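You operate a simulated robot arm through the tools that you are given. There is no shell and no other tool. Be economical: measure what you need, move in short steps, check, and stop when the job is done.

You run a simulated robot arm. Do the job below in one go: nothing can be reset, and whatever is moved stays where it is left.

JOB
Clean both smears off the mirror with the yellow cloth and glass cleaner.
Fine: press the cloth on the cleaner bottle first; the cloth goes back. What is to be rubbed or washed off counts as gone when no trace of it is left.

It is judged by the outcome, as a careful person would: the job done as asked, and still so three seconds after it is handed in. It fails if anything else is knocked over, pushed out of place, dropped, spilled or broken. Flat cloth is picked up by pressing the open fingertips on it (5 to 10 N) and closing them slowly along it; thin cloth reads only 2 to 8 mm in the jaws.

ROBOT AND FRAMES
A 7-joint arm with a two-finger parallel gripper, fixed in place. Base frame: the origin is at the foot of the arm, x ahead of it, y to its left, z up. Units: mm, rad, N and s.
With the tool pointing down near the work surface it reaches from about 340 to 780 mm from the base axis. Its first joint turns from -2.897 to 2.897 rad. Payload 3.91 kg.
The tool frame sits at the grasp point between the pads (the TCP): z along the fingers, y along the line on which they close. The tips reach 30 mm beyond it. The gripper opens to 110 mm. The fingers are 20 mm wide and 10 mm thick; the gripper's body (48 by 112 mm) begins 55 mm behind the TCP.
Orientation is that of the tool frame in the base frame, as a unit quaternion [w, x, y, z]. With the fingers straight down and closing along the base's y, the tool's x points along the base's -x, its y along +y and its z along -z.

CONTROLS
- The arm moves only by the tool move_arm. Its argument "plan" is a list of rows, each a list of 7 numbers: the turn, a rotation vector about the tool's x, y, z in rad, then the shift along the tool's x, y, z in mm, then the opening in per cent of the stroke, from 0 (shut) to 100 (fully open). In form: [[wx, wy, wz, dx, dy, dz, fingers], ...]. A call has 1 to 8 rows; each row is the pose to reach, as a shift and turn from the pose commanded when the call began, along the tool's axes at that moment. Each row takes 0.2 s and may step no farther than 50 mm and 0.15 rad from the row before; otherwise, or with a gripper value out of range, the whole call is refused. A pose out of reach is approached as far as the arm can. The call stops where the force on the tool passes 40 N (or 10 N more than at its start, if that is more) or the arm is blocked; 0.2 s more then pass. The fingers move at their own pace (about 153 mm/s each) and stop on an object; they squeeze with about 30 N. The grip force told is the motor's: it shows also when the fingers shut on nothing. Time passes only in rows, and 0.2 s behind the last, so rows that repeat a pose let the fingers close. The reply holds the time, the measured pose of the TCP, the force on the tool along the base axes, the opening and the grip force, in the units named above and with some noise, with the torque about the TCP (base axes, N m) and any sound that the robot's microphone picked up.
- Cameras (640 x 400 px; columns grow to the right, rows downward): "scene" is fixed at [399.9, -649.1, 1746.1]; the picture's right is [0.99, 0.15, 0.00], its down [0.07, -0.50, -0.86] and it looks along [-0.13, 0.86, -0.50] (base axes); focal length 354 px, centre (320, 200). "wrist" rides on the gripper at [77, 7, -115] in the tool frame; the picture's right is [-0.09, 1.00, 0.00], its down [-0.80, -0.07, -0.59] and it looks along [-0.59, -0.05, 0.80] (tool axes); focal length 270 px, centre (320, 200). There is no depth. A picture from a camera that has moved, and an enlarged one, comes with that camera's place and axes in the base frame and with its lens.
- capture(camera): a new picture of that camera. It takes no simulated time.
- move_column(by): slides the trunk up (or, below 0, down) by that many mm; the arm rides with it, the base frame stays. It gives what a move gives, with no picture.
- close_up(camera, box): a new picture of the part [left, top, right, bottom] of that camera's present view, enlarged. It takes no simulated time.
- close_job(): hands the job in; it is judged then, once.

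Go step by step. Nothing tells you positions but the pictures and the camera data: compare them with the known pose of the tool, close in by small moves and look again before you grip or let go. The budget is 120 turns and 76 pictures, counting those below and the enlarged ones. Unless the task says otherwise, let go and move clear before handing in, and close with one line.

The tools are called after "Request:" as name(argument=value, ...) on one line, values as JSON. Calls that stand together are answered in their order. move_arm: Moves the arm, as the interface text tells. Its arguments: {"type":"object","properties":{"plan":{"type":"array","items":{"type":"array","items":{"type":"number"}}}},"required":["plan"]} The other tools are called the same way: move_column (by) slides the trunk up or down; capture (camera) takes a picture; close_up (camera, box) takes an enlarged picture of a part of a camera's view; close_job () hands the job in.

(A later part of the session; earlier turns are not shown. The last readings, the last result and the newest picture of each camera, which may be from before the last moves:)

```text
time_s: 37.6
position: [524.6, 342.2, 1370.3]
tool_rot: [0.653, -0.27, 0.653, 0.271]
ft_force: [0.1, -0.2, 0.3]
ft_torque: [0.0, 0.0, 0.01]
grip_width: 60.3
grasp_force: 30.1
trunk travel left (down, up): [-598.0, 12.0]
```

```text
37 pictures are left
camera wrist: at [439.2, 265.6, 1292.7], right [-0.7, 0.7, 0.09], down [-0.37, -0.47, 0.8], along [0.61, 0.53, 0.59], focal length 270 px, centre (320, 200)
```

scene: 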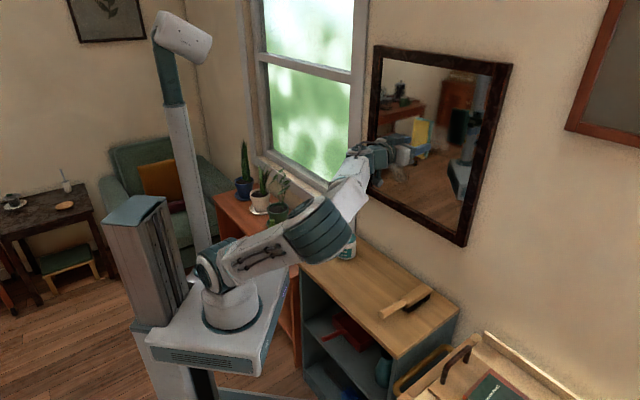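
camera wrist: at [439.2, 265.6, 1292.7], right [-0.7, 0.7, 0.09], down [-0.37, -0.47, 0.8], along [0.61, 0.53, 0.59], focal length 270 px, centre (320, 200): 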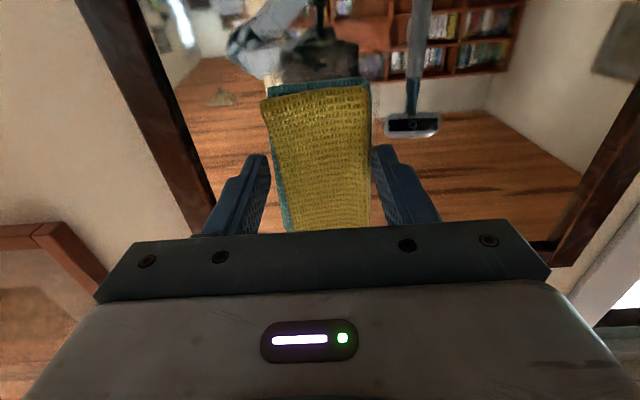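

Request:
close_up(camera="wrist", box=[150, 0, 470, 200])

Request:
close_up(camera="scene", box=[350, 40, 520, 250])

```text
2.00 times, centred on (310, 100) of wrist
camera zoom: at [439.2, 265.6, 1292.7], right [-0.7, 0.7, 0.09], down [-0.37, -0.47, 0.8], along [0.61, 0.53, 0.59], focal length 541 px, centre (340, 400)
```

zoom: 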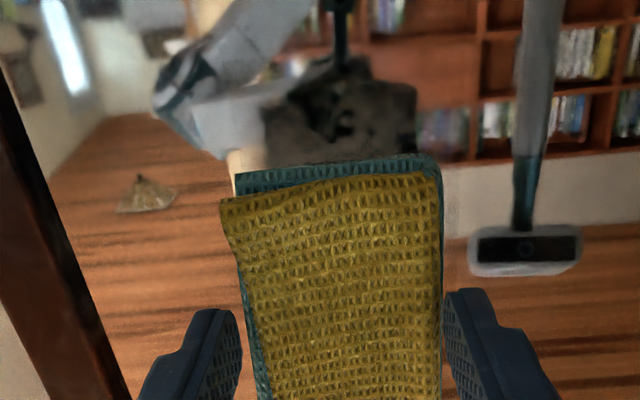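

```text
1.90 times, centred on (435, 145) of scene
camera zoom: at [399.9, -649.1, 1746.1], right [0.99, 0.15, 0.0], down [0.07, -0.5, -0.86], along [-0.13, 0.86, -0.5], focal length 674 px, centre (101, 305)
```

zoom: 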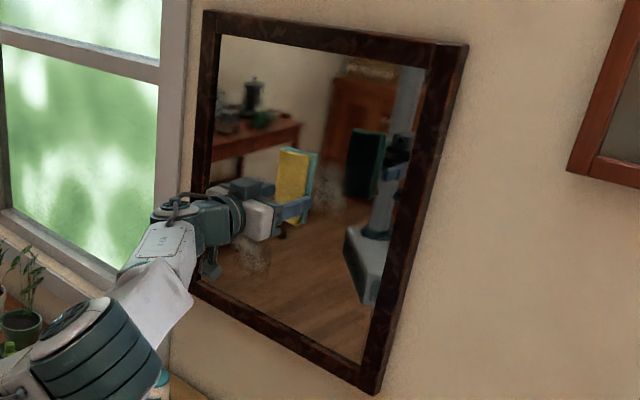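

Smear 1 lies directly ahead of the cloth. I'll approach the glass in careful steps.

Request:
move_arm(plan=[[0, 0, 0, 0, 0, 12, 40], [0, 0, 0, 0, 0, 24, 40], [0, 0, 0, 0, 0, 30, 40], [0, 0, 0, 0, 0, 36, 40]])

Request:
close_up(camera="scene", box=[380, 90, 480, 170])

```text
time_s: 38.6
position: [549.2, 369.5, 1371.4]
tool_rot: [0.653, -0.27, 0.653, 0.27]
ft_force: [0.5, 1.1, -0.1]
ft_torque: [0.03, 0.02, 0.01]
grip_width: 60.3
grasp_force: 30.4
trunk travel left (down, up): [-598.0, 12.0]
```

```text
5.00 times, centred on (430, 130) of scene
camera zoom: at [399.9, -649.1, 1746.1], right [0.99, 0.15, 0.0], down [0.07, -0.5, -0.86], along [-0.13, 0.86, -0.5], focal length 1770 px, centre (-230, 550)
```

zoom: 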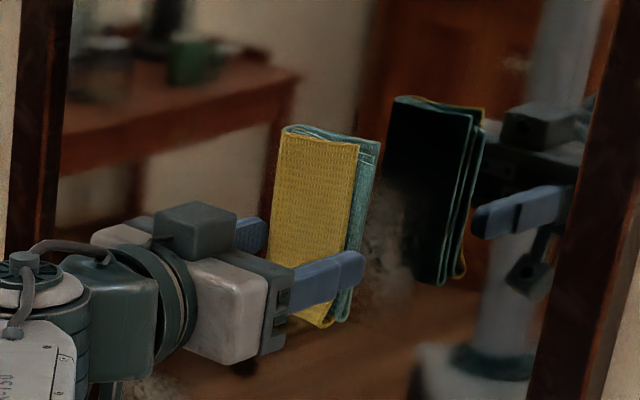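

The reflection spacing suggests about 45 mm more to the glass. I'll close in.

Request:
move_arm(plan=[[0, 0, 0, 0, 0, 12, 40], [0, 0, 0, 0, 0, 20, 40], [0, 0, 0, 0, 0, 25, 40], [0, 0, 0, 0, 0, 30, 40]])

Request:
close_up(camera="scene", box=[380, 90, 480, 170])

```text
time_s: 39.6
position: [572.3, 390.6, 1370.5]
tool_rot: [0.653, -0.271, 0.653, 0.272]
ft_force: [0.2, 0.1, -0.7]
ft_torque: [0.01, -0.05, 0.0]
grip_width: 60.5
grasp_force: 29.9
trunk travel left (down, up): [-598.0, 12.0]
```

```text
5.00 times, centred on (430, 130) of scene
camera zoom: at [399.9, -649.1, 1746.1], right [0.99, 0.15, 0.0], down [0.07, -0.5, -0.86], along [-0.13, 0.86, -0.5], focal length 1770 px, centre (-230, 550)
```

zoom: 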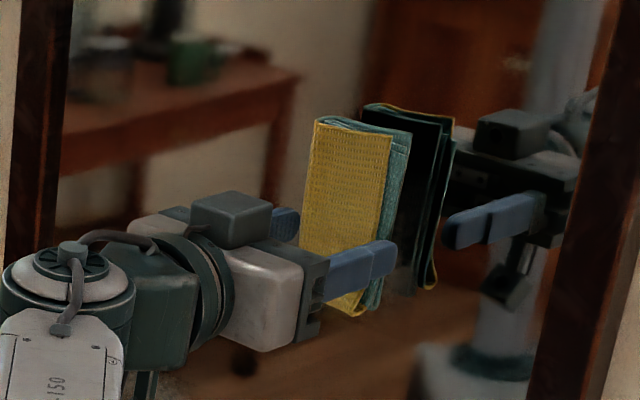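

Request:
move_arm(plan=[[0, 0, 0, 0, 0, 4, 40], [0, 0, 0, 0, 0, 7, 40], [0, 0, 0, 0, 0, 9, 40], [0, 0, 0, 0, 0, 11, 40]])

```text
time_s: 40.6
position: [577.5, 397.7, 1370.9]
tool_rot: [0.653, -0.271, 0.653, 0.27]
ft_force: [0.2, 0.4, -0.4]
ft_torque: [0.02, 0.02, -0.02]
grip_width: 60.0
grasp_force: 30.1
trunk travel left (down, up): [-598.0, 12.0]
```

Request:
move_arm(plan=[[0, 0, 0, 0, 0, 1.5, 40], [0, 0, 0, 0, 0, 3, 40], [0, 0, 0, 0, 0, 4.5, 40]])

Request:
close_up(camera="scene", box=[380, 90, 480, 170])

```text
time_s: 41.4
position: [578.9, 398.9, 1372.5]
tool_rot: [0.654, -0.27, 0.653, 0.271]
ft_force: [-9.7, -10.7, -6.7]
ft_torque: [0.0, 0.04, 0.06]
grip_width: 60.3
grasp_force: 30.4
trunk travel left (down, up): [-598.0, 12.0]
```

```text
5.00 times, centred on (430, 130) of scene
camera zoom: at [399.9, -649.1, 1746.1], right [0.99, 0.15, 0.0], down [0.07, -0.5, -0.86], along [-0.13, 0.86, -0.5], focal length 1770 px, centre (-230, 550)
```

zoom: 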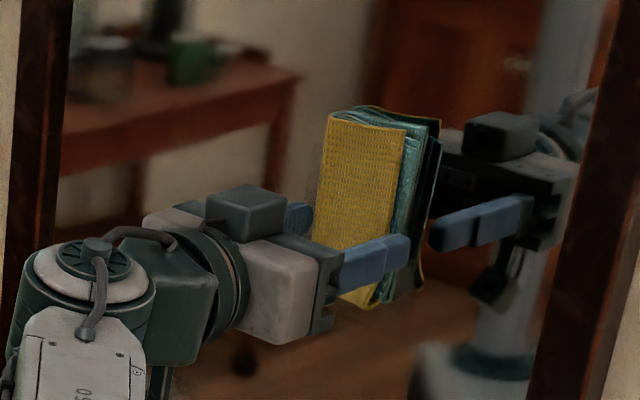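

Contact at about 14 N, which puts the glass at R≈731. I'll wipe over smear 1 with moderate strokes.

Request:
move_arm(plan=[[0, 0, 0, -20, 0, 0, 40], [0, 0, 0, -20, 20, 0, 40], [0, 0, 0, 10, 25, 0, 40], [0, 0, 0, 40, 25, 0, 40], [0, 0, 0, 40, 0, 0, 40], [0, 0, 0, 10, 0, 0, 40], [0, 0, 0, -25, 0, 0, 40], [0, 0, 0, -25, -20, 0, 40]])

```text
time_s: 43.2
position: [596.2, 386.6, 1398.1]
tool_rot: [0.654, -0.269, 0.653, 0.271]
ft_force: [-1.1, -2.3, 0.6]
ft_torque: [-0.03, 0.04, -0.06]
grip_width: 60.3
grasp_force: 29.8
trunk travel left (down, up): [-598.0, 12.0]
```

The force dropped to about 2.4 N at this end, so I'll press 2 mm more and continue.

Request:
move_arm(plan=[[0, 0, 0, 0, 0, 2, 40], [0, 0, 0, 30, 0, 2, 40], [0, 0, 0, 60, 0, 2, 40], [0, 0, 0, 60, -15, 2, 40], [0, 0, 0, 30, -15, 2, 40], [0, 0, 0, 0, -15, 2, 40]])

Request:
close_up(camera="scene", box=[380, 90, 480, 170])

```text
time_s: 44.6
position: [606.7, 377.1, 1395.1]
tool_rot: [0.654, -0.269, 0.653, 0.27]
ft_force: [-1.5, -1.1, 1.4]
ft_torque: [0.03, 0.0, 0.0]
grip_width: 60.4
grasp_force: 30.0
trunk travel left (down, up): [-598.0, 12.0]
```

```text
5.00 times, centred on (430, 130) of scene
camera zoom: at [399.9, -649.1, 1746.1], right [0.99, 0.15, 0.0], down [0.07, -0.5, -0.86], along [-0.13, 0.86, -0.5], focal length 1770 px, centre (-230, 550)
```

zoom: 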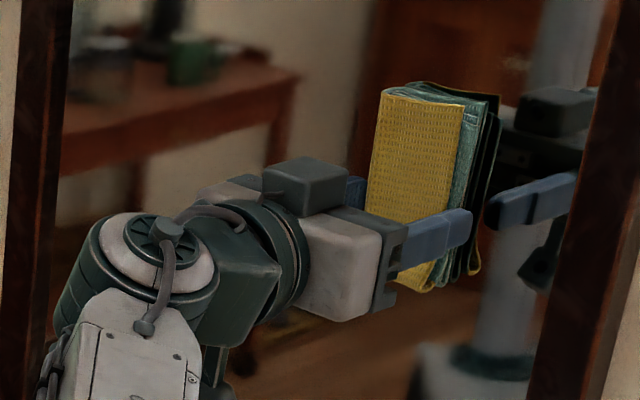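

I'll back off to inspect the smear.

Request:
move_arm(plan=[[0, 0, 0, 0, 0, -40, 40], [0, 0, 0, 0, 40, -60, 40], [0, 0, 0, 0, 80, -60, 40], [0, 0, 0, 0, 120, -60, 40]])

Request:
close_up(camera="scene", box=[365, 50, 495, 230])

```text
time_s: 45.6
position: [479.5, 421.9, 1394.7]
tool_rot: [0.654, -0.271, 0.652, 0.271]
ft_force: [-0.5, -0.6, 0.4]
ft_torque: [-0.01, -0.02, 0.01]
grip_width: 60.2
grasp_force: 30.1
trunk travel left (down, up): [-598.0, 12.0]
```

```text
2.22 times, centred on (430, 140) of scene
camera zoom: at [399.9, -649.1, 1746.1], right [0.99, 0.15, 0.0], down [0.07, -0.5, -0.86], along [-0.13, 0.86, -0.5], focal length 787 px, centre (76, 333)
```

zoom: 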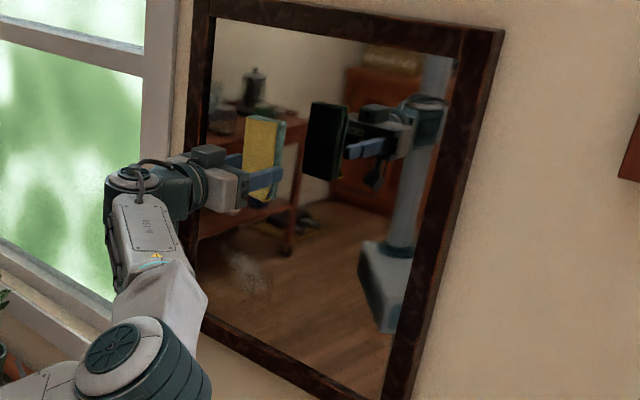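

Request:
close_up(camera="scene", box=[415, 112, 465, 165])

Request:
close_up(camera="scene", box=[375, 145, 425, 200])

```text
7.55 times, centred on (440, 138) of scene
camera zoom: at [399.9, -649.1, 1746.1], right [0.99, 0.15, 0.0], down [0.07, -0.5, -0.86], along [-0.13, 0.86, -0.5], focal length 2671 px, centre (-586, 664)
```

zoom: 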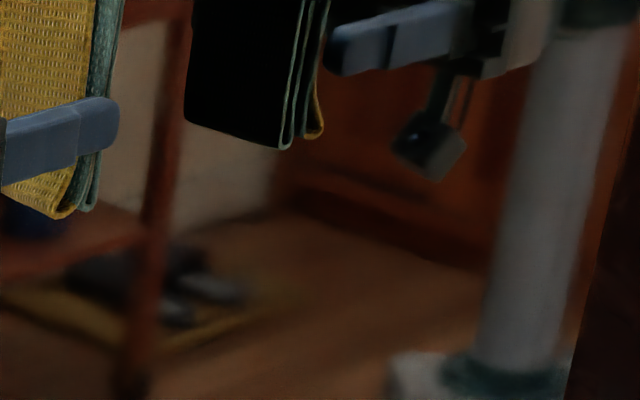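

```text
7.27 times, centred on (400, 172) of scene
camera zoom: at [399.9, -649.1, 1746.1], right [0.99, 0.15, 0.0], down [0.07, -0.5, -0.86], along [-0.13, 0.86, -0.5], focal length 2574 px, centre (-262, 400)
```

zoom: 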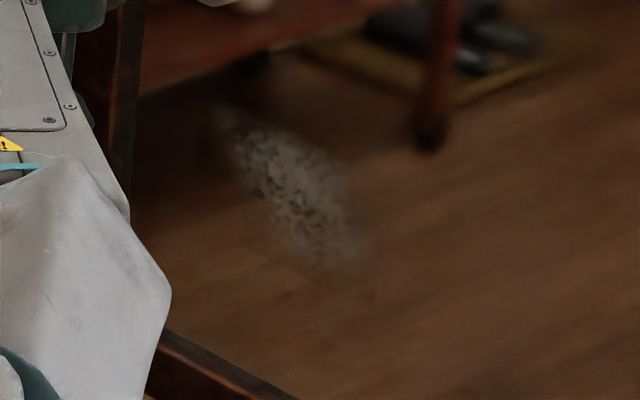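

Smear 1 is gone. Smear 2 sits at T≈24, z≈1197 on the glass. I'll lower toward it in two stages, watching the elbow.

Request:
move_arm(plan=[[0, 0, 0, 25, 15, 0, 40], [0, 0, 0, 50, 30, 0, 40], [0, 0, 0, 75, 45, 0, 40], [0, 0, 0, 100, 60, 0, 40]])

Request:
capture(camera="scene")

```text
time_s: 46.6
position: [457.4, 441.4, 1320.8]
tool_rot: [0.654, -0.27, 0.652, 0.271]
ft_force: [0.1, -0.7, -0.8]
ft_torque: [-0.05, 0.02, -0.01]
grip_width: 60.2
grasp_force: 30.3
out of reach, approached as far as the arm can: row 3, 4
trunk travel left (down, up): [-598.0, 12.0]
```

```text
27 pictures are left
```

scene: 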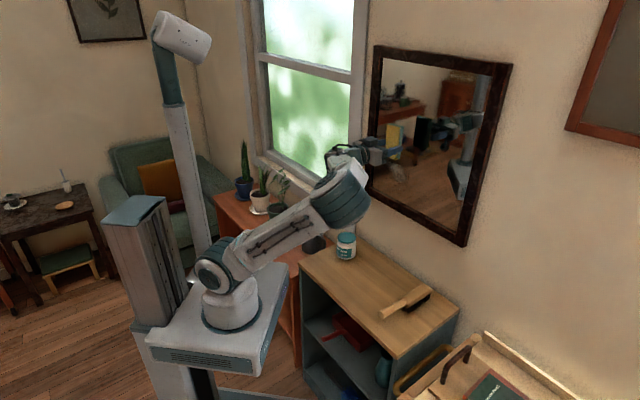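

The arm is at a joint limit at z≈1320, but lowering the trunk keeps this posture. The platform clears the cabinet front by about 120 mm, so I'll lower by 60 and check.

Request:
move_column(by=-60)

Request:
capture(camera="scene")

```text
time_s: 47.6
position: [457.2, 440.1, 1261.0]
tool_rot: [0.654, -0.27, 0.653, 0.271]
ft_force: [-0.1, -0.3, 0.2]
ft_torque: [0.01, 0.0, -0.03]
grip_width: 60.3
grasp_force: 30.1
trunk travel left (down, up): [-538.0, 72.0]
```

```text
26 pictures are left
```

scene: 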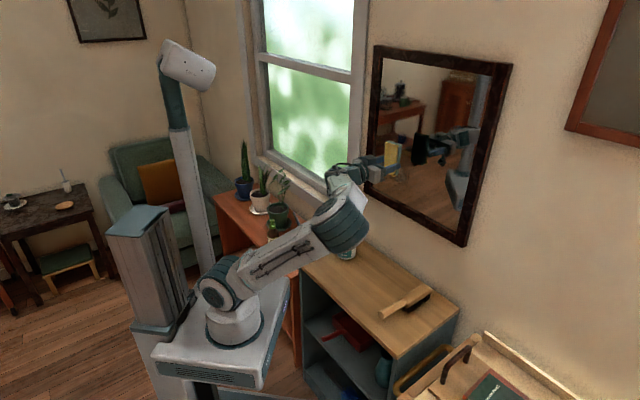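

All clear. I'll lower another 64 mm to smear 2's height.

Request:
move_column(by=-64)

Request:
capture(camera="scene")

```text
time_s: 48.6
position: [456.6, 441.7, 1196.5]
tool_rot: [0.654, -0.268, 0.653, 0.271]
ft_force: [-0.3, 0.1, 0.5]
ft_torque: [0.0, -0.01, 0.0]
grip_width: 60.4
grasp_force: 29.8
trunk travel left (down, up): [-474.0, 136.0]
```

```text
25 pictures are left
```

scene: 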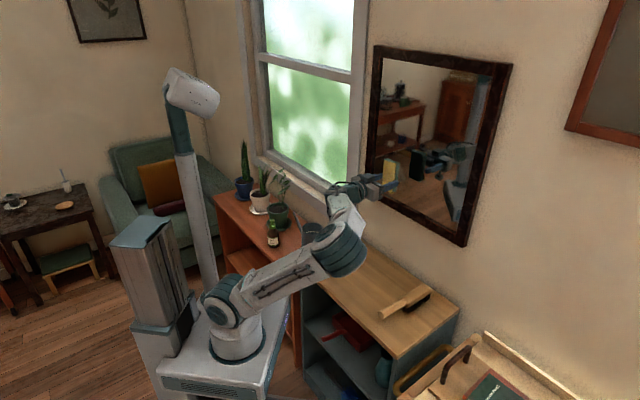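

I'll align laterally with smear 2 and approach the glass.

Request:
move_arm(plan=[[0, 0, 0, 0, 12, 10, 40], [0, 0, 0, 0, 24, 20, 40], [0, 0, 0, 0, 34, 30, 40], [0, 0, 0, 0, 34, 40, 40], [0, 0, 0, 0, 34, 46, 40]])

Request:
close_up(camera="scene", box=[350, 130, 450, 210])

```text
time_s: 49.8
position: [457.1, 441.6, 1197.8]
tool_rot: [0.654, -0.269, 0.654, 0.27]
ft_force: [0.1, -0.2, 0.8]
ft_torque: [-0.02, 0.02, 0.0]
grip_width: 60.0
grasp_force: 30.0
out of reach, approached as far as the arm can: row 1, 2, 3, 4, 5
trunk travel left (down, up): [-474.0, 136.0]
```

```text
5.00 times, centred on (400, 170) of scene
camera zoom: at [399.9, -649.1, 1746.1], right [0.99, 0.15, 0.0], down [0.07, -0.5, -0.86], along [-0.13, 0.86, -0.5], focal length 1770 px, centre (-80, 350)
```

zoom: 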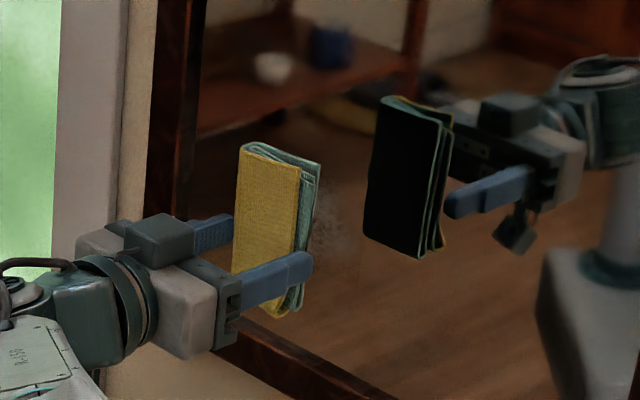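

The joint limit still blocks the arm. I'll raise it 50 mm relative to the trunk while shifting, then lower the trunk further.

Request:
move_arm(plan=[[0, 0, 0, -25, 0, 0, 40], [0, 0, 0, -50, 0, 0, 40], [0, 0, 0, -55, 12, 10, 40], [0, 0, 0, -60, 24, 20, 40], [0, 0, 0, -60, 34, 30, 40]])

```text
time_s: 51.0
position: [461.3, 460.8, 1261.8]
tool_rot: [0.653, -0.27, 0.653, 0.271]
ft_force: [0.5, 0.8, 0.3]
ft_torque: [0.02, 0.0, -0.01]
grip_width: 60.0
grasp_force: 30.2
out of reach, approached as far as the arm can: row 4, 5
trunk travel left (down, up): [-474.0, 136.0]
```

Request:
move_arm(plan=[[0, 0, 0.1, 0, 0, 0, 40], [0, 0, 0.2, 0, 0, 0, 40], [0, 0, 0.2, 0, 12, 0, 40], [0, 0, 0.2, 0, 24, 0, 40]])

```text
time_s: 52.0
position: [443.1, 462.9, 1274.1]
tool_rot: [0.623, -0.203, 0.677, 0.334]
ft_force: [0.3, -0.9, -0.8]
ft_torque: [-0.01, -0.01, 0.0]
grip_width: 60.1
grasp_force: 30.3
out of reach, approached as far as the arm can: row 3, 4
trunk travel left (down, up): [-474.0, 136.0]
```

Rolling about the tool axis seems to help a little, so I'll try more.

Request:
move_arm(plan=[[0, 0, 0.13, 0, 0, 0, 40], [0, 0, 0.26, 0, 0, 0, 40], [0, 0, 0.39, 0, 0, 0, 40], [0, 0, 0.39, 0, 10, 10, 40], [0, 0, 0.39, 0, 15, 20, 40]])

Request:
capture(camera="scene")

```text
time_s: 53.2
position: [446.0, 465.9, 1276.4]
tool_rot: [0.547, -0.068, 0.704, 0.449]
ft_force: [-0.6, -0.3, 0.6]
ft_torque: [-0.03, -0.01, -0.01]
grip_width: 60.5
grasp_force: 29.4
out of reach, approached as far as the arm can: row 4, 5
trunk travel left (down, up): [-474.0, 136.0]
```

```text
23 pictures are left
```

scene: 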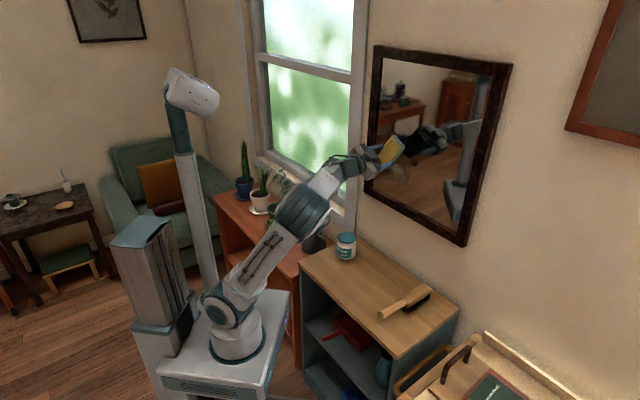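

Geometry suggests the arm needs to sit higher relative to its shoulder for a horizontal tool. I'll raise the arm here and undo the roll, then drop the trunk to bring the cloth to smear height.

Request:
move_arm(plan=[[0, 0, 0, -37, 25, 0, 40], [0, 0, 0, -75, 50, 0, 40], [0, 0, 0, -100, 67, 0, 40], [0, 0, -0.14, -100, 67, 0, 40], [0, 0, -0.28, -100, 67, 0, 40], [0, 0, -0.42, -100, 67, 0, 40], [0, 0, -0.56, -100, 67, 0, 40]])

Request:
capture(camera="scene")

```text
time_s: 54.8
position: [446.8, 466.2, 1396.8]
tool_rot: [0.649, -0.261, 0.657, 0.281]
ft_force: [0.9, 0.0, -0.6]
ft_torque: [0.02, -0.01, -0.01]
grip_width: 60.5
grasp_force: 30.0
trunk travel left (down, up): [-474.0, 136.0]
```

```text
22 pictures are left
```

scene: 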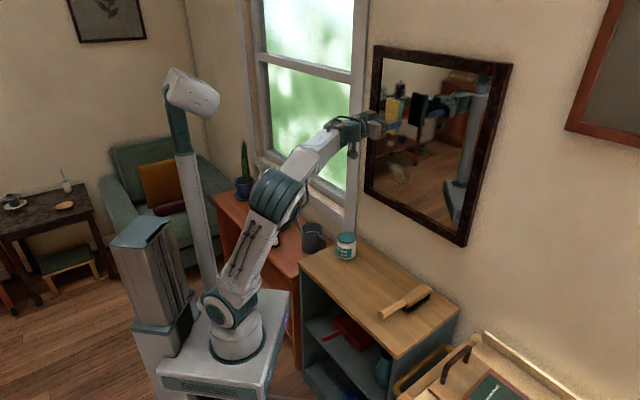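

That posture is good. I'll lower the trunk 200 mm in two steps to bring the cloth to z≈1197.

Request:
move_column(by=-100)

Request:
capture(camera="scene")

```text
time_s: 56.2
position: [445.7, 465.2, 1296.2]
tool_rot: [0.649, -0.261, 0.657, 0.28]
ft_force: [-0.1, 0.2, 0.0]
ft_torque: [0.02, 0.01, -0.01]
grip_width: 60.1
grasp_force: 30.2
trunk travel left (down, up): [-374.0, 236.0]
```

```text
21 pictures are left
```

scene: 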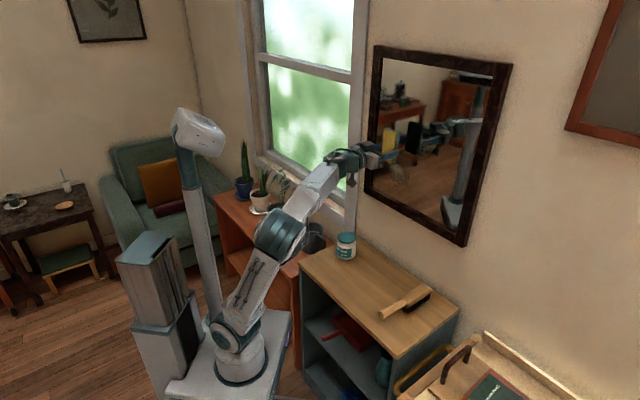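

Request:
move_column(by=-98)

Request:
move_arm(plan=[[0, 0, -0.03, 0, 5, 10, 40], [0, 0, -0.03, 0, 10, 20, 40], [0, 0, -0.03, 0, 10, 30, 40]])

Request:
close_up(camera="scene", box=[350, 130, 450, 210])

```text
time_s: 57.5
position: [446.6, 466.9, 1198.6]
tool_rot: [0.649, -0.26, 0.657, 0.28]
ft_force: [-0.4, -0.2, 0.5]
ft_torque: [-0.02, 0.0, 0.02]
grip_width: 60.2
grasp_force: 30.3
trunk travel left (down, up): [-276.0, 334.0]
```

```text
time_s: 58.3
position: [450.5, 476.7, 1200.8]
tool_rot: [0.654, -0.269, 0.653, 0.271]
ft_force: [-0.4, 0.2, -0.1]
ft_torque: [0.02, -0.04, 0.01]
grip_width: 60.3
grasp_force: 29.7
out of reach, approached as far as the arm can: row 2, 3
trunk travel left (down, up): [-276.0, 334.0]
```

```text
5.00 times, centred on (400, 170) of scene
camera zoom: at [399.9, -649.1, 1746.1], right [0.99, 0.15, 0.0], down [0.07, -0.5, -0.86], along [-0.13, 0.86, -0.5], focal length 1770 px, centre (-80, 350)
```

zoom: 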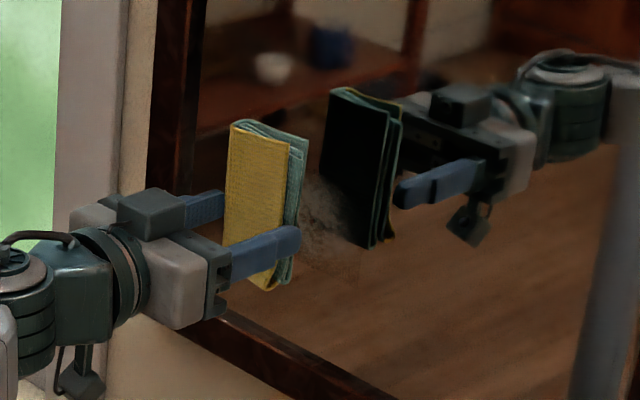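

The arm is now stretched too high relative to its shoulder, so I'll pick a trunk height in between: trunk up 90, then arm down 90.

Request:
move_column(by=90)

Request:
move_arm(plan=[[0, 0, 0, 30, 2, 0, 40], [0, 0, 0, 60, 4, 0, 40], [0, 0, 0, 93, 6, 0, 40], [0, 0, 0, 93, 6, 10, 40], [0, 0, 0, 93, 6, 20, 40], [0, 0, 0, 93, 6, 26, 40]])

Request:
close_up(camera="scene", box=[350, 130, 450, 210])

```text
time_s: 59.5
position: [451.6, 476.7, 1289.4]
tool_rot: [0.654, -0.269, 0.654, 0.27]
ft_force: [-0.4, 0.2, -0.8]
ft_torque: [-0.01, -0.01, 0.0]
grip_width: 60.3
grasp_force: 29.8
trunk travel left (down, up): [-366.0, 244.0]
```

```text
time_s: 60.9
position: [451.3, 470.8, 1199.6]
tool_rot: [0.654, -0.27, 0.654, 0.27]
ft_force: [-0.4, 0.2, 0.3]
ft_torque: [0.01, -0.01, -0.02]
grip_width: 60.4
grasp_force: 29.7
out of reach, approached as far as the arm can: row 3, 4, 5, 6
trunk travel left (down, up): [-366.0, 244.0]
```

```text
5.00 times, centred on (400, 170) of scene
camera zoom: at [399.9, -649.1, 1746.1], right [0.99, 0.15, 0.0], down [0.07, -0.5, -0.86], along [-0.13, 0.86, -0.5], focal length 1770 px, centre (-80, 350)
```

zoom: 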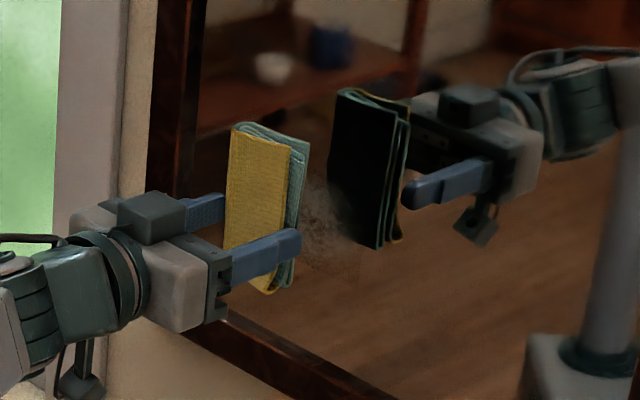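

I need to see the present posture to understand which limit applies.

Request:
capture(camera="scene")

```text
18 pictures are left
```

scene: 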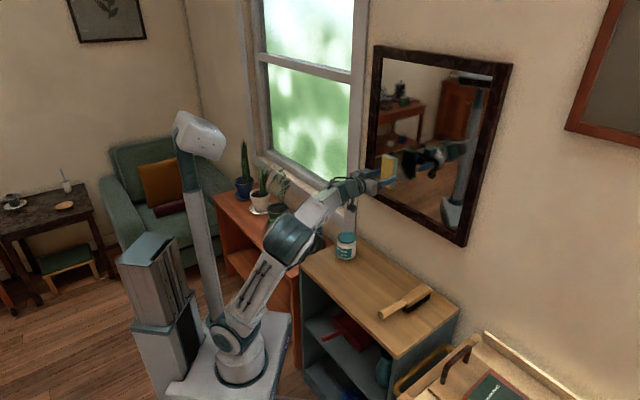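

Sideways (T) motion may be the limiting factor rather than reach, so I'll test a pure advance.

Request:
move_arm(plan=[[0, 0, 0, 0, -4, 5, 40], [0, 0, 0, 0, -4, 12, 40], [0, 0, 0, 0, -4, 20, 40]])

```text
time_s: 61.7
position: [457.8, 471.1, 1199.0]
tool_rot: [0.653, -0.27, 0.653, 0.271]
ft_force: [-0.4, -0.2, -0.6]
ft_torque: [-0.01, -0.02, -0.02]
grip_width: 60.4
grasp_force: 29.9
out of reach, approached as far as the arm can: row 2, 3
trunk travel left (down, up): [-366.0, 244.0]
```

I'll probe whether a bit more height relative to the trunk frees the advance.

Request:
move_arm(plan=[[0, 0, 0, -20, 0, 0, 40], [0, 0, 0, -40, 0, 0, 40], [0, 0, 0, -40, 0, 10, 40], [0, 0, 0, -40, 0, 20, 40], [0, 0, 0, -40, 0, 30, 40]])

```text
time_s: 62.9
position: [465.9, 472.6, 1241.4]
tool_rot: [0.653, -0.27, 0.653, 0.271]
ft_force: [0.8, 0.6, 0.5]
ft_torque: [-0.02, 0.01, 0.02]
grip_width: 60.0
grasp_force: 30.0
out of reach, approached as far as the arm can: row 3, 4, 5
trunk travel left (down, up): [-366.0, 244.0]
```

Boundary behaviour hints that the last joint is at its limit. I'll try rolling the tool the other way, slightly back from the glass.

Request:
move_arm(plan=[[0, 0, -0.14, 0, 0, -10, 40], [0, 0, -0.28, 0, 0, -20, 40], [0, 0, -0.42, 0, 0, -20, 40], [0, 0, -0.5, 0, 0, -20, 40], [0, 0, -0.5, 0, 10, -10, 40], [0, 0, -0.5, 0, 20, 0, 40], [0, 0, -0.5, 0, 20, 10, 40]])

```text
time_s: 64.5
position: [452.5, 477.2, 1243.9]
tool_rot: [0.7, -0.424, 0.566, 0.102]
ft_force: [-0.6, 1.0, -0.3]
ft_torque: [0.0, -0.03, 0.02]
grip_width: 60.4
grasp_force: 29.8
out of reach, approached as far as the arm can: row 6, 7
trunk travel left (down, up): [-366.0, 244.0]
```

The elbow appears stuck on the wrong side. I'll retract and go back to the tool-down posture, where the elbow was straight up, then re-pitch at this lower trunk height.

Request:
move_arm(plan=[[0, 0, 0.12, 0, 0, -38, 40], [0, 0, 0.24, 0, 0, -76, 40], [0, 0, 0.36, 0, 0, -114, 40], [0, 0, 0.48, 0, 0, -140, 40]])

Request:
move_arm(plan=[[0, 0.14, 0, 0, 0, 0, 40], [0, 0.28, 0, 0, 0, 0, 40], [0, 0.42, 0, 0, 0, 0, 40], [0, 0.56, 0, 0, 0, 0, 40], [0, 0.7, 0, 0, 0, 0, 40], [0, 0.84, 0, 0, 0, 0, 40], [0, 0.98, 0, 0, 0, 0, 40], [0, 1.12, 0, 0, 0, 0, 40]])

Request:
capture(camera="scene")

```text
time_s: 65.5
position: [353.6, 377.3, 1244.9]
tool_rot: [0.656, -0.276, 0.651, 0.265]
ft_force: [-0.4, 0.3, 0.6]
ft_torque: [-0.01, -0.01, 0.02]
grip_width: 60.3
grasp_force: 29.7
trunk travel left (down, up): [-366.0, 244.0]
```

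```text
time_s: 67.3
position: [354.0, 377.8, 1242.6]
tool_rot: [0.209, -0.376, 0.9, 0.076]
ft_force: [0.6, 0.4, -0.5]
ft_torque: [0.01, 0.01, -0.03]
grip_width: 60.4
grasp_force: 30.1
trunk travel left (down, up): [-366.0, 244.0]
```

```text
17 pictures are left
```

scene: 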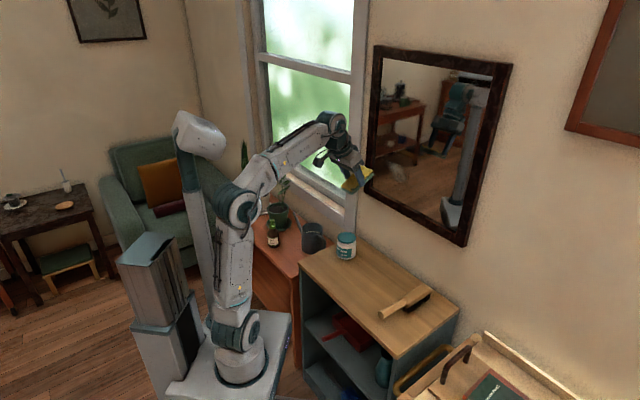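

The elbow is now cleanly up. I'll re-pitch to horizontal while rising, keeping this posture, then extend.

Request:
move_arm(plan=[[0, -0.14, 0, -12, 1, -7, 40], [0, -0.28, 0, -24, 2, -14, 40], [0, -0.42, 0, -36, 3, -21, 40], [0, -0.56, 0, -48, 4, -28, 40], [0, -0.7, 0, -60, 5, -35, 40], [0, -0.84, 0, -72, 6, -42, 40], [0, -0.98, 0, -84, 7, -48, 40], [0, -1.115, 0, -94, 8, -54, 40]])

Request:
move_arm(plan=[[0, 0, 0, 0, 0, 20, 40], [0, 0, 0, 0, 0, 40, 40], [0, 0, 0, 0, 0, 60, 40], [0, 0, 0, 0, 0, 80, 40], [0, 0, 0, 0, 0, 95, 40]])

Request:
capture(camera="scene")

```text
time_s: 69.1
position: [389.3, 425.7, 1332.5]
tool_rot: [0.646, -0.278, 0.662, 0.259]
ft_force: [0.2, 0.3, 0.1]
ft_torque: [0.0, 0.04, 0.01]
grip_width: 60.1
grasp_force: 30.3
out of reach, approached as far as the arm can: row 8
trunk travel left (down, up): [-366.0, 244.0]
```

```text
time_s: 70.3
position: [457.7, 493.3, 1331.3]
tool_rot: [0.655, -0.276, 0.653, 0.263]
ft_force: [0.0, 1.0, -0.4]
ft_torque: [-0.02, 0.03, -0.01]
grip_width: 60.2
grasp_force: 30.2
trunk travel left (down, up): [-366.0, 244.0]
```

```text
16 pictures are left
```

scene: 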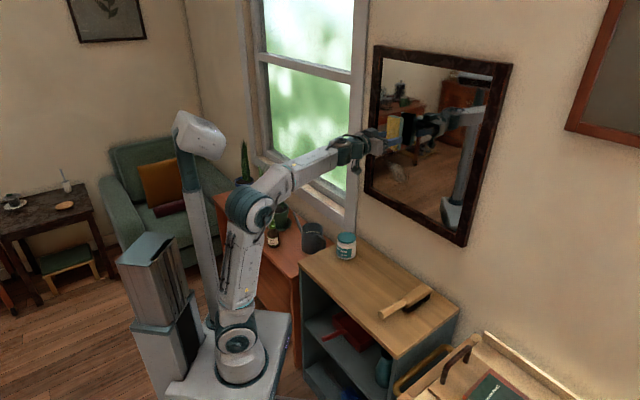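

The arm is at R≈672, T≈25 with a clean elbow-up posture. I'll lower the trunk 134 mm to smear height.

Request:
move_column(by=-134)

Request:
close_up(camera="scene", box=[350, 130, 450, 210])

```text
time_s: 72.0
position: [456.2, 491.5, 1200.2]
tool_rot: [0.655, -0.276, 0.653, 0.263]
ft_force: [-0.5, -0.1, -0.1]
ft_torque: [-0.02, -0.02, 0.0]
grip_width: 60.2
grasp_force: 29.8
trunk travel left (down, up): [-232.0, 378.0]
```

```text
5.00 times, centred on (400, 170) of scene
camera zoom: at [399.9, -649.1, 1746.1], right [0.99, 0.15, 0.0], down [0.07, -0.5, -0.86], along [-0.13, 0.86, -0.5], focal length 1770 px, centre (-80, 350)
```

zoom: 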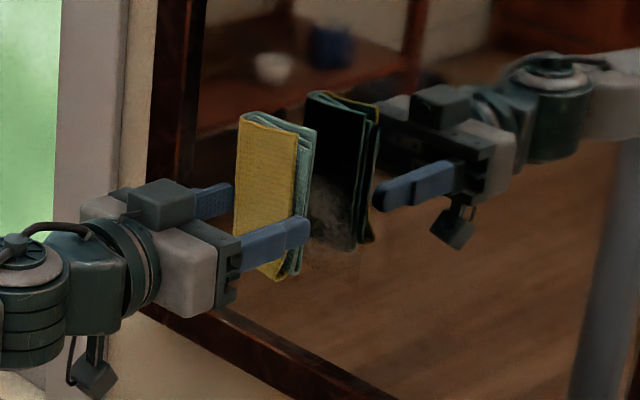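

Aligned with smear 2. I'll advance to contact.

Request:
move_arm(plan=[[0, 0, 0, 0, 0, 5, 40], [0, 0, 0, 0, 0, 10, 40], [0, 0, 0, 0, 0, 14, 40], [0, 0, 0, 0, 0, 17, 40]])

```text
time_s: 73.0
position: [469.8, 503.5, 1198.1]
tool_rot: [0.654, -0.278, 0.652, 0.265]
ft_force: [-0.1, -0.1, 0.3]
ft_torque: [-0.04, -0.02, -0.01]
grip_width: 60.3
grasp_force: 29.9
trunk travel left (down, up): [-232.0, 378.0]
```

Request:
move_arm(plan=[[0, 0, 0, 0, 0, 1.5, 40], [0, 0, 0, 0, 0, 3, 40], [0, 0, 0, 0, 0, 4, 40]])

```text
time_s: 73.8
position: [472.5, 506.8, 1197.6]
tool_rot: [0.654, -0.277, 0.652, 0.264]
ft_force: [-0.1, 0.6, -0.5]
ft_torque: [0.02, -0.01, -0.01]
grip_width: 60.3
grasp_force: 30.3
trunk travel left (down, up): [-232.0, 378.0]
```

Request:
move_arm(plan=[[0, 0, 0, 0, 0, 1.5, 40], [0, 0, 0, 0, 0, 3, 40]])

Request:
close_up(camera="scene", box=[350, 130, 450, 210])

```text
time_s: 74.3
position: [473.1, 507.8, 1198.4]
tool_rot: [0.654, -0.277, 0.652, 0.264]
ft_force: [-1.8, -2.9, -1.5]
ft_torque: [0.06, -0.05, 0.03]
grip_width: 60.3
grasp_force: 30.0
trunk travel left (down, up): [-232.0, 378.0]
```

```text
5.00 times, centred on (400, 170) of scene
camera zoom: at [399.9, -649.1, 1746.1], right [0.99, 0.15, 0.0], down [0.07, -0.5, -0.86], along [-0.13, 0.86, -0.5], focal length 1770 px, centre (-80, 350)
```

zoom: 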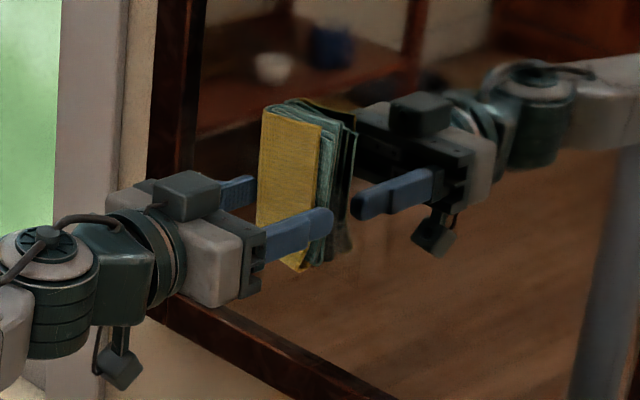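

Light contact. I'll press 1.5 mm more and wipe over smear 2.

Request:
move_arm(plan=[[0, 0, 0, 0, 0, 1.5, 40], [0, 0, 0, -20, 0, 1.5, 40], [0, 0, 0, -20, 20, 1.5, 40], [0, 0, 0, 10, 20, 1.5, 40], [0, 0, 0, 35, 20, 1.5, 40], [0, 0, 0, 35, 0, 1.5, 40], [0, 0, 0, 10, 0, 1.5, 40], [0, 0, 0, -20, 0, 1.5, 40]])

```text
time_s: 76.2
position: [477.5, 509.8, 1219.2]
tool_rot: [0.655, -0.277, 0.652, 0.263]
ft_force: [-1.2, -2.1, -0.7]
ft_torque: [-0.04, 0.05, -0.07]
grip_width: 60.1
grasp_force: 29.8
trunk travel left (down, up): [-232.0, 378.0]
```

Request:
move_arm(plan=[[0, 0, 0, 0, 0, 1.5, 40], [0, 0, 0, 0, -22, 1.5, 40], [0, 0, 0, 30, -22, 1.5, 40], [0, 0, 0, 58, -22, 1.5, 40], [0, 0, 0, 58, 0, 1.5, 40], [0, 0, 0, 30, 0, 1.5, 40], [0, 0, 0, 0, 0, 1.5, 40]])

Request:
close_up(camera="scene", box=[350, 130, 450, 210])

```text
time_s: 77.8
position: [473.9, 511.0, 1218.9]
tool_rot: [0.655, -0.277, 0.652, 0.263]
ft_force: [-0.9, -1.2, 0.0]
ft_torque: [0.03, -0.01, 0.01]
grip_width: 60.0
grasp_force: 30.1
trunk travel left (down, up): [-232.0, 378.0]
```

```text
5.00 times, centred on (400, 170) of scene
camera zoom: at [399.9, -649.1, 1746.1], right [0.99, 0.15, 0.0], down [0.07, -0.5, -0.86], along [-0.13, 0.86, -0.5], focal length 1770 px, centre (-80, 350)
```

zoom: 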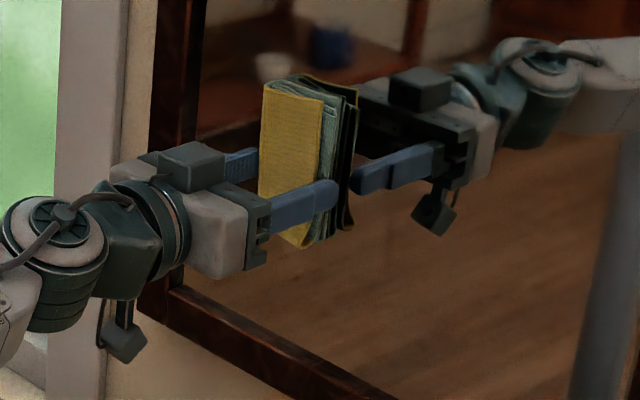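

I'll back off and inspect.

Request:
move_arm(plan=[[0, 0, 0, 0, 0, -30, 40], [0, 0, 0, -30, 0, -45, 40], [0, 0, 0, -70, 0, -45, 40], [0, 0, 0, -110, 0, -45, 40]])

Request:
close_up(camera="scene", box=[370, 130, 450, 200])

```text
time_s: 78.8
position: [443.9, 481.6, 1328.9]
tool_rot: [0.654, -0.279, 0.652, 0.264]
ft_force: [0.5, -0.7, -0.5]
ft_torque: [0.0, -0.03, -0.02]
grip_width: 60.3
grasp_force: 30.2
trunk travel left (down, up): [-232.0, 378.0]
```

```text
5.71 times, centred on (410, 165) of scene
camera zoom: at [399.9, -649.1, 1746.1], right [0.99, 0.15, 0.0], down [0.07, -0.5, -0.86], along [-0.13, 0.86, -0.5], focal length 2023 px, centre (-194, 400)
```

zoom: 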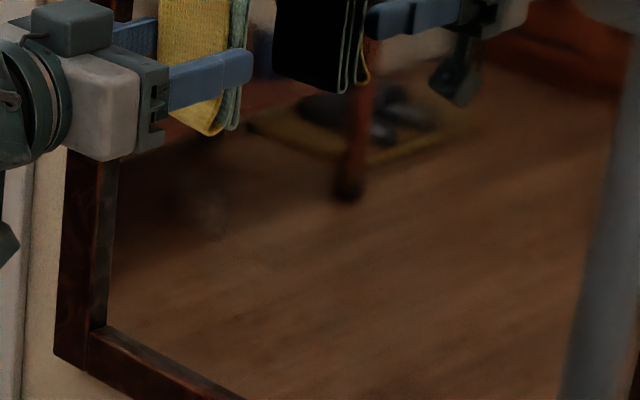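

A faint trace may remain to the left, so I'll zoom in there.

Request:
close_up(camera="scene", box=[380, 152, 412, 184])

```text
12.50 times, centred on (396, 168) of scene
camera zoom: at [399.9, -649.1, 1746.1], right [0.99, 0.15, 0.0], down [0.07, -0.5, -0.86], along [-0.13, 0.86, -0.5], focal length 4424 px, centre (-630, 600)
```

zoom: 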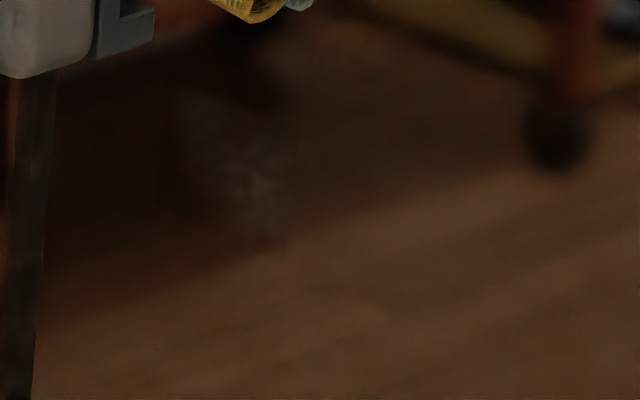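

A faint patch remains near T≈62, z≈1210. I'll go back, centre on it and press a bit firmer.

Request:
move_arm(plan=[[0, 0, 0, 40, 13, 0, 40], [0, 0, 0, 80, 26, 0, 40], [0, 0, 0, 115, 38, 0, 40], [0, 0, 0, 115, 38, 15, 40], [0, 0, 0, 115, 38, 30, 40], [0, 0, 0, 115, 38, 36, 40]])

```text
time_s: 80.2
position: [443.1, 531.3, 1213.4]
tool_rot: [0.655, -0.276, 0.653, 0.263]
ft_force: [-0.2, 0.3, 0.3]
ft_torque: [-0.01, -0.03, 0.0]
grip_width: 60.2
grasp_force: 30.2
trunk travel left (down, up): [-232.0, 378.0]
```

Request:
move_arm(plan=[[0, 0, 0, 0, 0, 2, 40], [0, 0, 0, 0, 0, 4, 40], [0, 0, 0, 0, 0, 6, 40]])

```text
time_s: 81.0
position: [446.9, 535.7, 1213.2]
tool_rot: [0.655, -0.277, 0.652, 0.262]
ft_force: [0.1, 0.6, -0.5]
ft_torque: [-0.01, -0.01, -0.01]
grip_width: 60.3
grasp_force: 30.2
trunk travel left (down, up): [-232.0, 378.0]
```

Request:
move_arm(plan=[[0, 0, 0, 0, 0, 1.5, 40], [0, 0, 0, 0, 0, 3, 40], [0, 0, 0, 0, 0, 4.5, 40]])

```text
time_s: 81.8
position: [448.9, 537.7, 1214.0]
tool_rot: [0.655, -0.277, 0.652, 0.264]
ft_force: [-10.4, -11.4, -6.8]
ft_torque: [-0.11, 0.17, -0.09]
grip_width: 60.4
grasp_force: 30.1
trunk travel left (down, up): [-232.0, 378.0]
```

Firm contact at about 15 N. I'll wipe this patch.

Request:
move_arm(plan=[[0, 0, 0, -25, 0, 0.5, 40], [0, 0, 0, -25, 18, 0.5, 40], [0, 0, 0, 5, 18, 0.5, 40], [0, 0, 0, 35, 18, 0.5, 40], [0, 0, 0, 35, 0, 0.5, 40], [0, 0, 0, 5, 0, 0.5, 40], [0, 0, 0, -25, 0, 0.5, 40], [0, 0, 0, -25, -15, 0.5, 40]])

Request:
move_arm(plan=[[0, 0, 0, 0, 0, 1.5, 40], [0, 0, 0, 30, 0, 1.5, 40], [0, 0, 0, 60, 0, 1.5, 40], [0, 0, 0, 60, 20, 1.5, 40], [0, 0, 0, 30, 20, 1.5, 40], [0, 0, 0, 0, 20, 1.5, 40]])

Request:
move_arm(plan=[[0, 0, 0, 0, 0, -30, 40], [0, 0, 0, -30, 0, -45, 40], [0, 0, 0, -70, 0, -45, 40], [0, 0, 0, -105, 0, -45, 40]])

Request:
close_up(camera="scene", box=[380, 152, 412, 184])

```text
time_s: 83.5
position: [460.2, 530.5, 1238.9]
tool_rot: [0.655, -0.278, 0.652, 0.263]
ft_force: [0.0, 0.0, -0.1]
ft_torque: [0.04, 0.0, -0.05]
grip_width: 60.6
grasp_force: 29.8
trunk travel left (down, up): [-232.0, 378.0]
```

```text
time_s: 85.0
position: [448.1, 544.6, 1236.8]
tool_rot: [0.654, -0.277, 0.652, 0.264]
ft_force: [-1.9, -1.7, -1.5]
ft_torque: [-0.07, 0.12, -0.03]
grip_width: 60.4
grasp_force: 30.2
trunk travel left (down, up): [-232.0, 378.0]
```

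```text
time_s: 86.0
position: [415.0, 514.7, 1342.2]
tool_rot: [0.655, -0.277, 0.652, 0.263]
ft_force: [-0.2, -0.1, -0.2]
ft_torque: [0.0, 0.01, -0.01]
grip_width: 60.0
grasp_force: 29.9
trunk travel left (down, up): [-232.0, 378.0]
```

```text
12.50 times, centred on (396, 168) of scene
camera zoom: at [399.9, -649.1, 1746.1], right [0.99, 0.15, 0.0], down [0.07, -0.5, -0.86], along [-0.13, 0.86, -0.5], focal length 4424 px, centre (-630, 600)
```

zoom: 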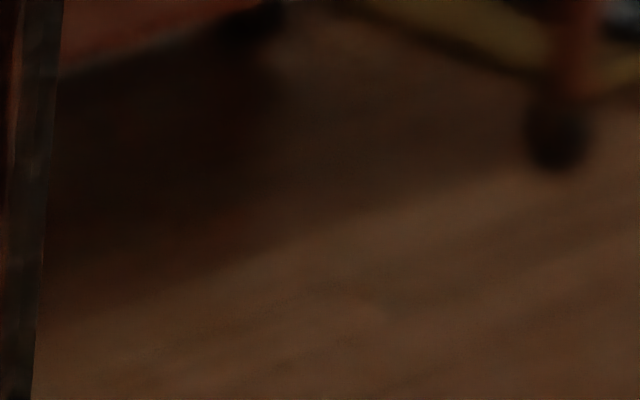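

The smear 2 area is clean now. I'll double-check the smear 1 area at higher zoom.

Request:
close_up(camera="scene", box=[420, 116, 456, 160])

```text
9.09 times, centred on (438, 138) of scene
camera zoom: at [399.9, -649.1, 1746.1], right [0.99, 0.15, 0.0], down [0.07, -0.5, -0.86], along [-0.13, 0.86, -0.5], focal length 3218 px, centre (-753, 764)
```

zoom: 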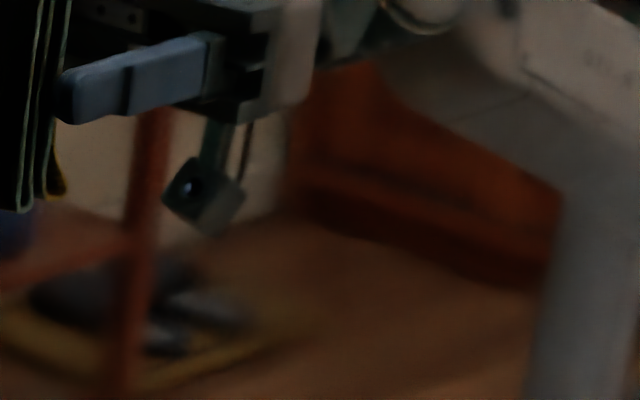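

Both smears are gone. I'll retract from the mirror, lower and turn the tool down to return the cloth.

Request:
move_arm(plan=[[0, 0, 0, 0, -10, -40, 40], [0, 0, 0, 20, -30, -75, 40], [0, 0, 0, 45, -50, -105, 40], [0, 0, 0, 75, -70, -130, 40], [0, 0, 0, 105, -90, -137, 40], [0, 0, 0, 140, -104, -137, 40]])

Request:
move_arm(plan=[[0, 0.14, 0, 0, 0, 0, 40], [0, 0.28, 0, 0, 0, 0, 40], [0, 0.42, 0, 0, 0, 0, 40], [0, 0.56, 0, 0, 0, 0, 40], [0, 0.7, 0, 0, 0, 0, 40], [0, 0.84, 0, 0, 0, 0, 40], [0, 0.98, 0, 0, 0, 0, 40], [0, 1.12, 0, 0, 0, 0, 40]])

```text
time_s: 87.3
position: [392.9, 341.2, 1206.2]
tool_rot: [0.655, -0.277, 0.652, 0.263]
ft_force: [0.7, -0.7, 0.2]
ft_torque: [0.01, -0.01, -0.04]
grip_width: 60.3
grasp_force: 30.4
trunk travel left (down, up): [-232.0, 378.0]
```

```text
time_s: 89.2
position: [392.8, 341.8, 1204.5]
tool_rot: [0.206, -0.376, 0.9, 0.076]
ft_force: [-0.3, 0.2, -0.2]
ft_torque: [-0.01, 0.0, 0.0]
grip_width: 60.3
grasp_force: 30.1
trunk travel left (down, up): [-232.0, 378.0]
```

Request:
move_arm(plan=[[0, 0.14, 0, 0, 0, 0, 40], [0, 0.28, 0, 0, 0, 0, 40], [0, 0.42, 0, 0, 0, 0, 40], [0, 0.45, 0, 0, 0, 0, 40]])

Request:
capture(camera="scene")

```text
time_s: 90.2
position: [368.9, 313.1, 1161.2]
tool_rot: [0.067, -0.382, 0.922, 0.017]
ft_force: [-0.6, 0.9, -0.2]
ft_torque: [-0.02, -0.03, -0.01]
grip_width: 60.0
grasp_force: 29.6
out of reach, approached as far as the arm can: row 1, 2, 3, 4
trunk travel left (down, up): [-232.0, 378.0]
```

```text
8 pictures are left
```

scene: 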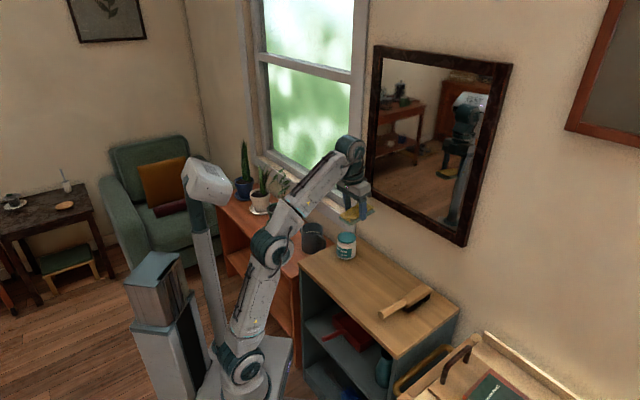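

The arm is stretched at this height, so I'll descend while completing the pitch.

Request:
move_arm(plan=[[0, 0, 0, -3, 0, 40, 40], [0, 0.05, 0, -6, 0, 80, 40], [0, 0.1, 0, -9, 0, 120, 40], [0, 0.145, 0, -12, 0, 160, 40], [0, 0.145, 0, -16, 0, 204, 40]])

```text
time_s: 91.3
position: [402.9, 342.5, 963.0]
tool_rot: [0.0, -0.382, 0.924, -0.01]
ft_force: [0.8, -0.5, 0.3]
ft_torque: [-0.02, -0.02, 0.04]
grip_width: 60.1
grasp_force: 29.8
trunk travel left (down, up): [-232.0, 378.0]
```

I'll align over the original spot (396, 348) and descend.

Request:
move_arm(plan=[[-0.018, -0.008, 0, 1, 9, 35, 40], [-0.018, -0.008, 0, 1, 9, 70, 40], [-0.018, -0.008, 0, 1, 9, 95, 40], [-0.018, -0.008, 0, 1, 9, 106, 40]])

Request:
capture(camera="wrist")

```text
time_s: 92.3
position: [397.2, 344.4, 854.7]
tool_rot: [0.0, -0.383, 0.924, -0.001]
ft_force: [-1.2, 0.3, -0.4]
ft_torque: [-0.01, -0.01, 0.01]
grip_width: 60.3
grasp_force: 30.2
trunk travel left (down, up): [-232.0, 378.0]
```

```text
7 pictures are left
camera wrist: at [337.6, 294.6, 969.2], right [-0.64, 0.77, 0.0], down [0.62, 0.52, 0.59], along [0.46, 0.38, -0.8], focal length 270 px, centre (320, 200)
```

wrist: 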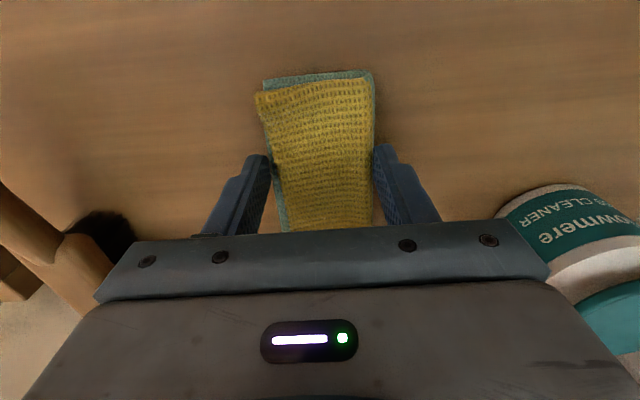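

Request:
move_arm(plan=[[0, 0, 0, -2, 3, 2, 40], [0, 0, 0, -2, 3, 4, 40], [0, 0, 0, -2, 3, 6, 40], [0, 0, 0, -2, 3, 8, 40]])

```text
time_s: 93.3
position: [396.1, 349.1, 846.7]
tool_rot: [0.001, -0.382, 0.924, -0.001]
ft_force: [-0.3, 0.6, 0.0]
ft_torque: [-0.03, -0.01, 0.0]
grip_width: 60.1
grasp_force: 30.2
trunk travel left (down, up): [-232.0, 378.0]
```

Request:
move_arm(plan=[[0, 0, 0, 0, 0, 1, 40], [0, 0, 0, 0, 0, 2, 40], [0, 0, 0, 0, 0, 3, 40]])

```text
time_s: 94.2
position: [395.2, 348.5, 845.3]
tool_rot: [0.0, -0.382, 0.924, 0.0]
ft_force: [-0.5, 1.5, -0.5]
ft_torque: [0.01, 0.01, -0.06]
grip_width: 60.0
grasp_force: 30.3
trunk travel left (down, up): [-232.0, 378.0]
```

Request:
move_arm(plan=[[0, 0, 0, 0, 0, 1, 40], [0, 0, 0, 0, 0, 2, 40]])

```text
time_s: 94.8
position: [395.8, 349.9, 841.4]
tool_rot: [0.001, -0.383, 0.924, -0.001]
ft_force: [0.1, 0.5, -0.5]
ft_torque: [-0.01, -0.04, -0.01]
grip_width: 60.1
grasp_force: 30.2
trunk travel left (down, up): [-232.0, 378.0]
```

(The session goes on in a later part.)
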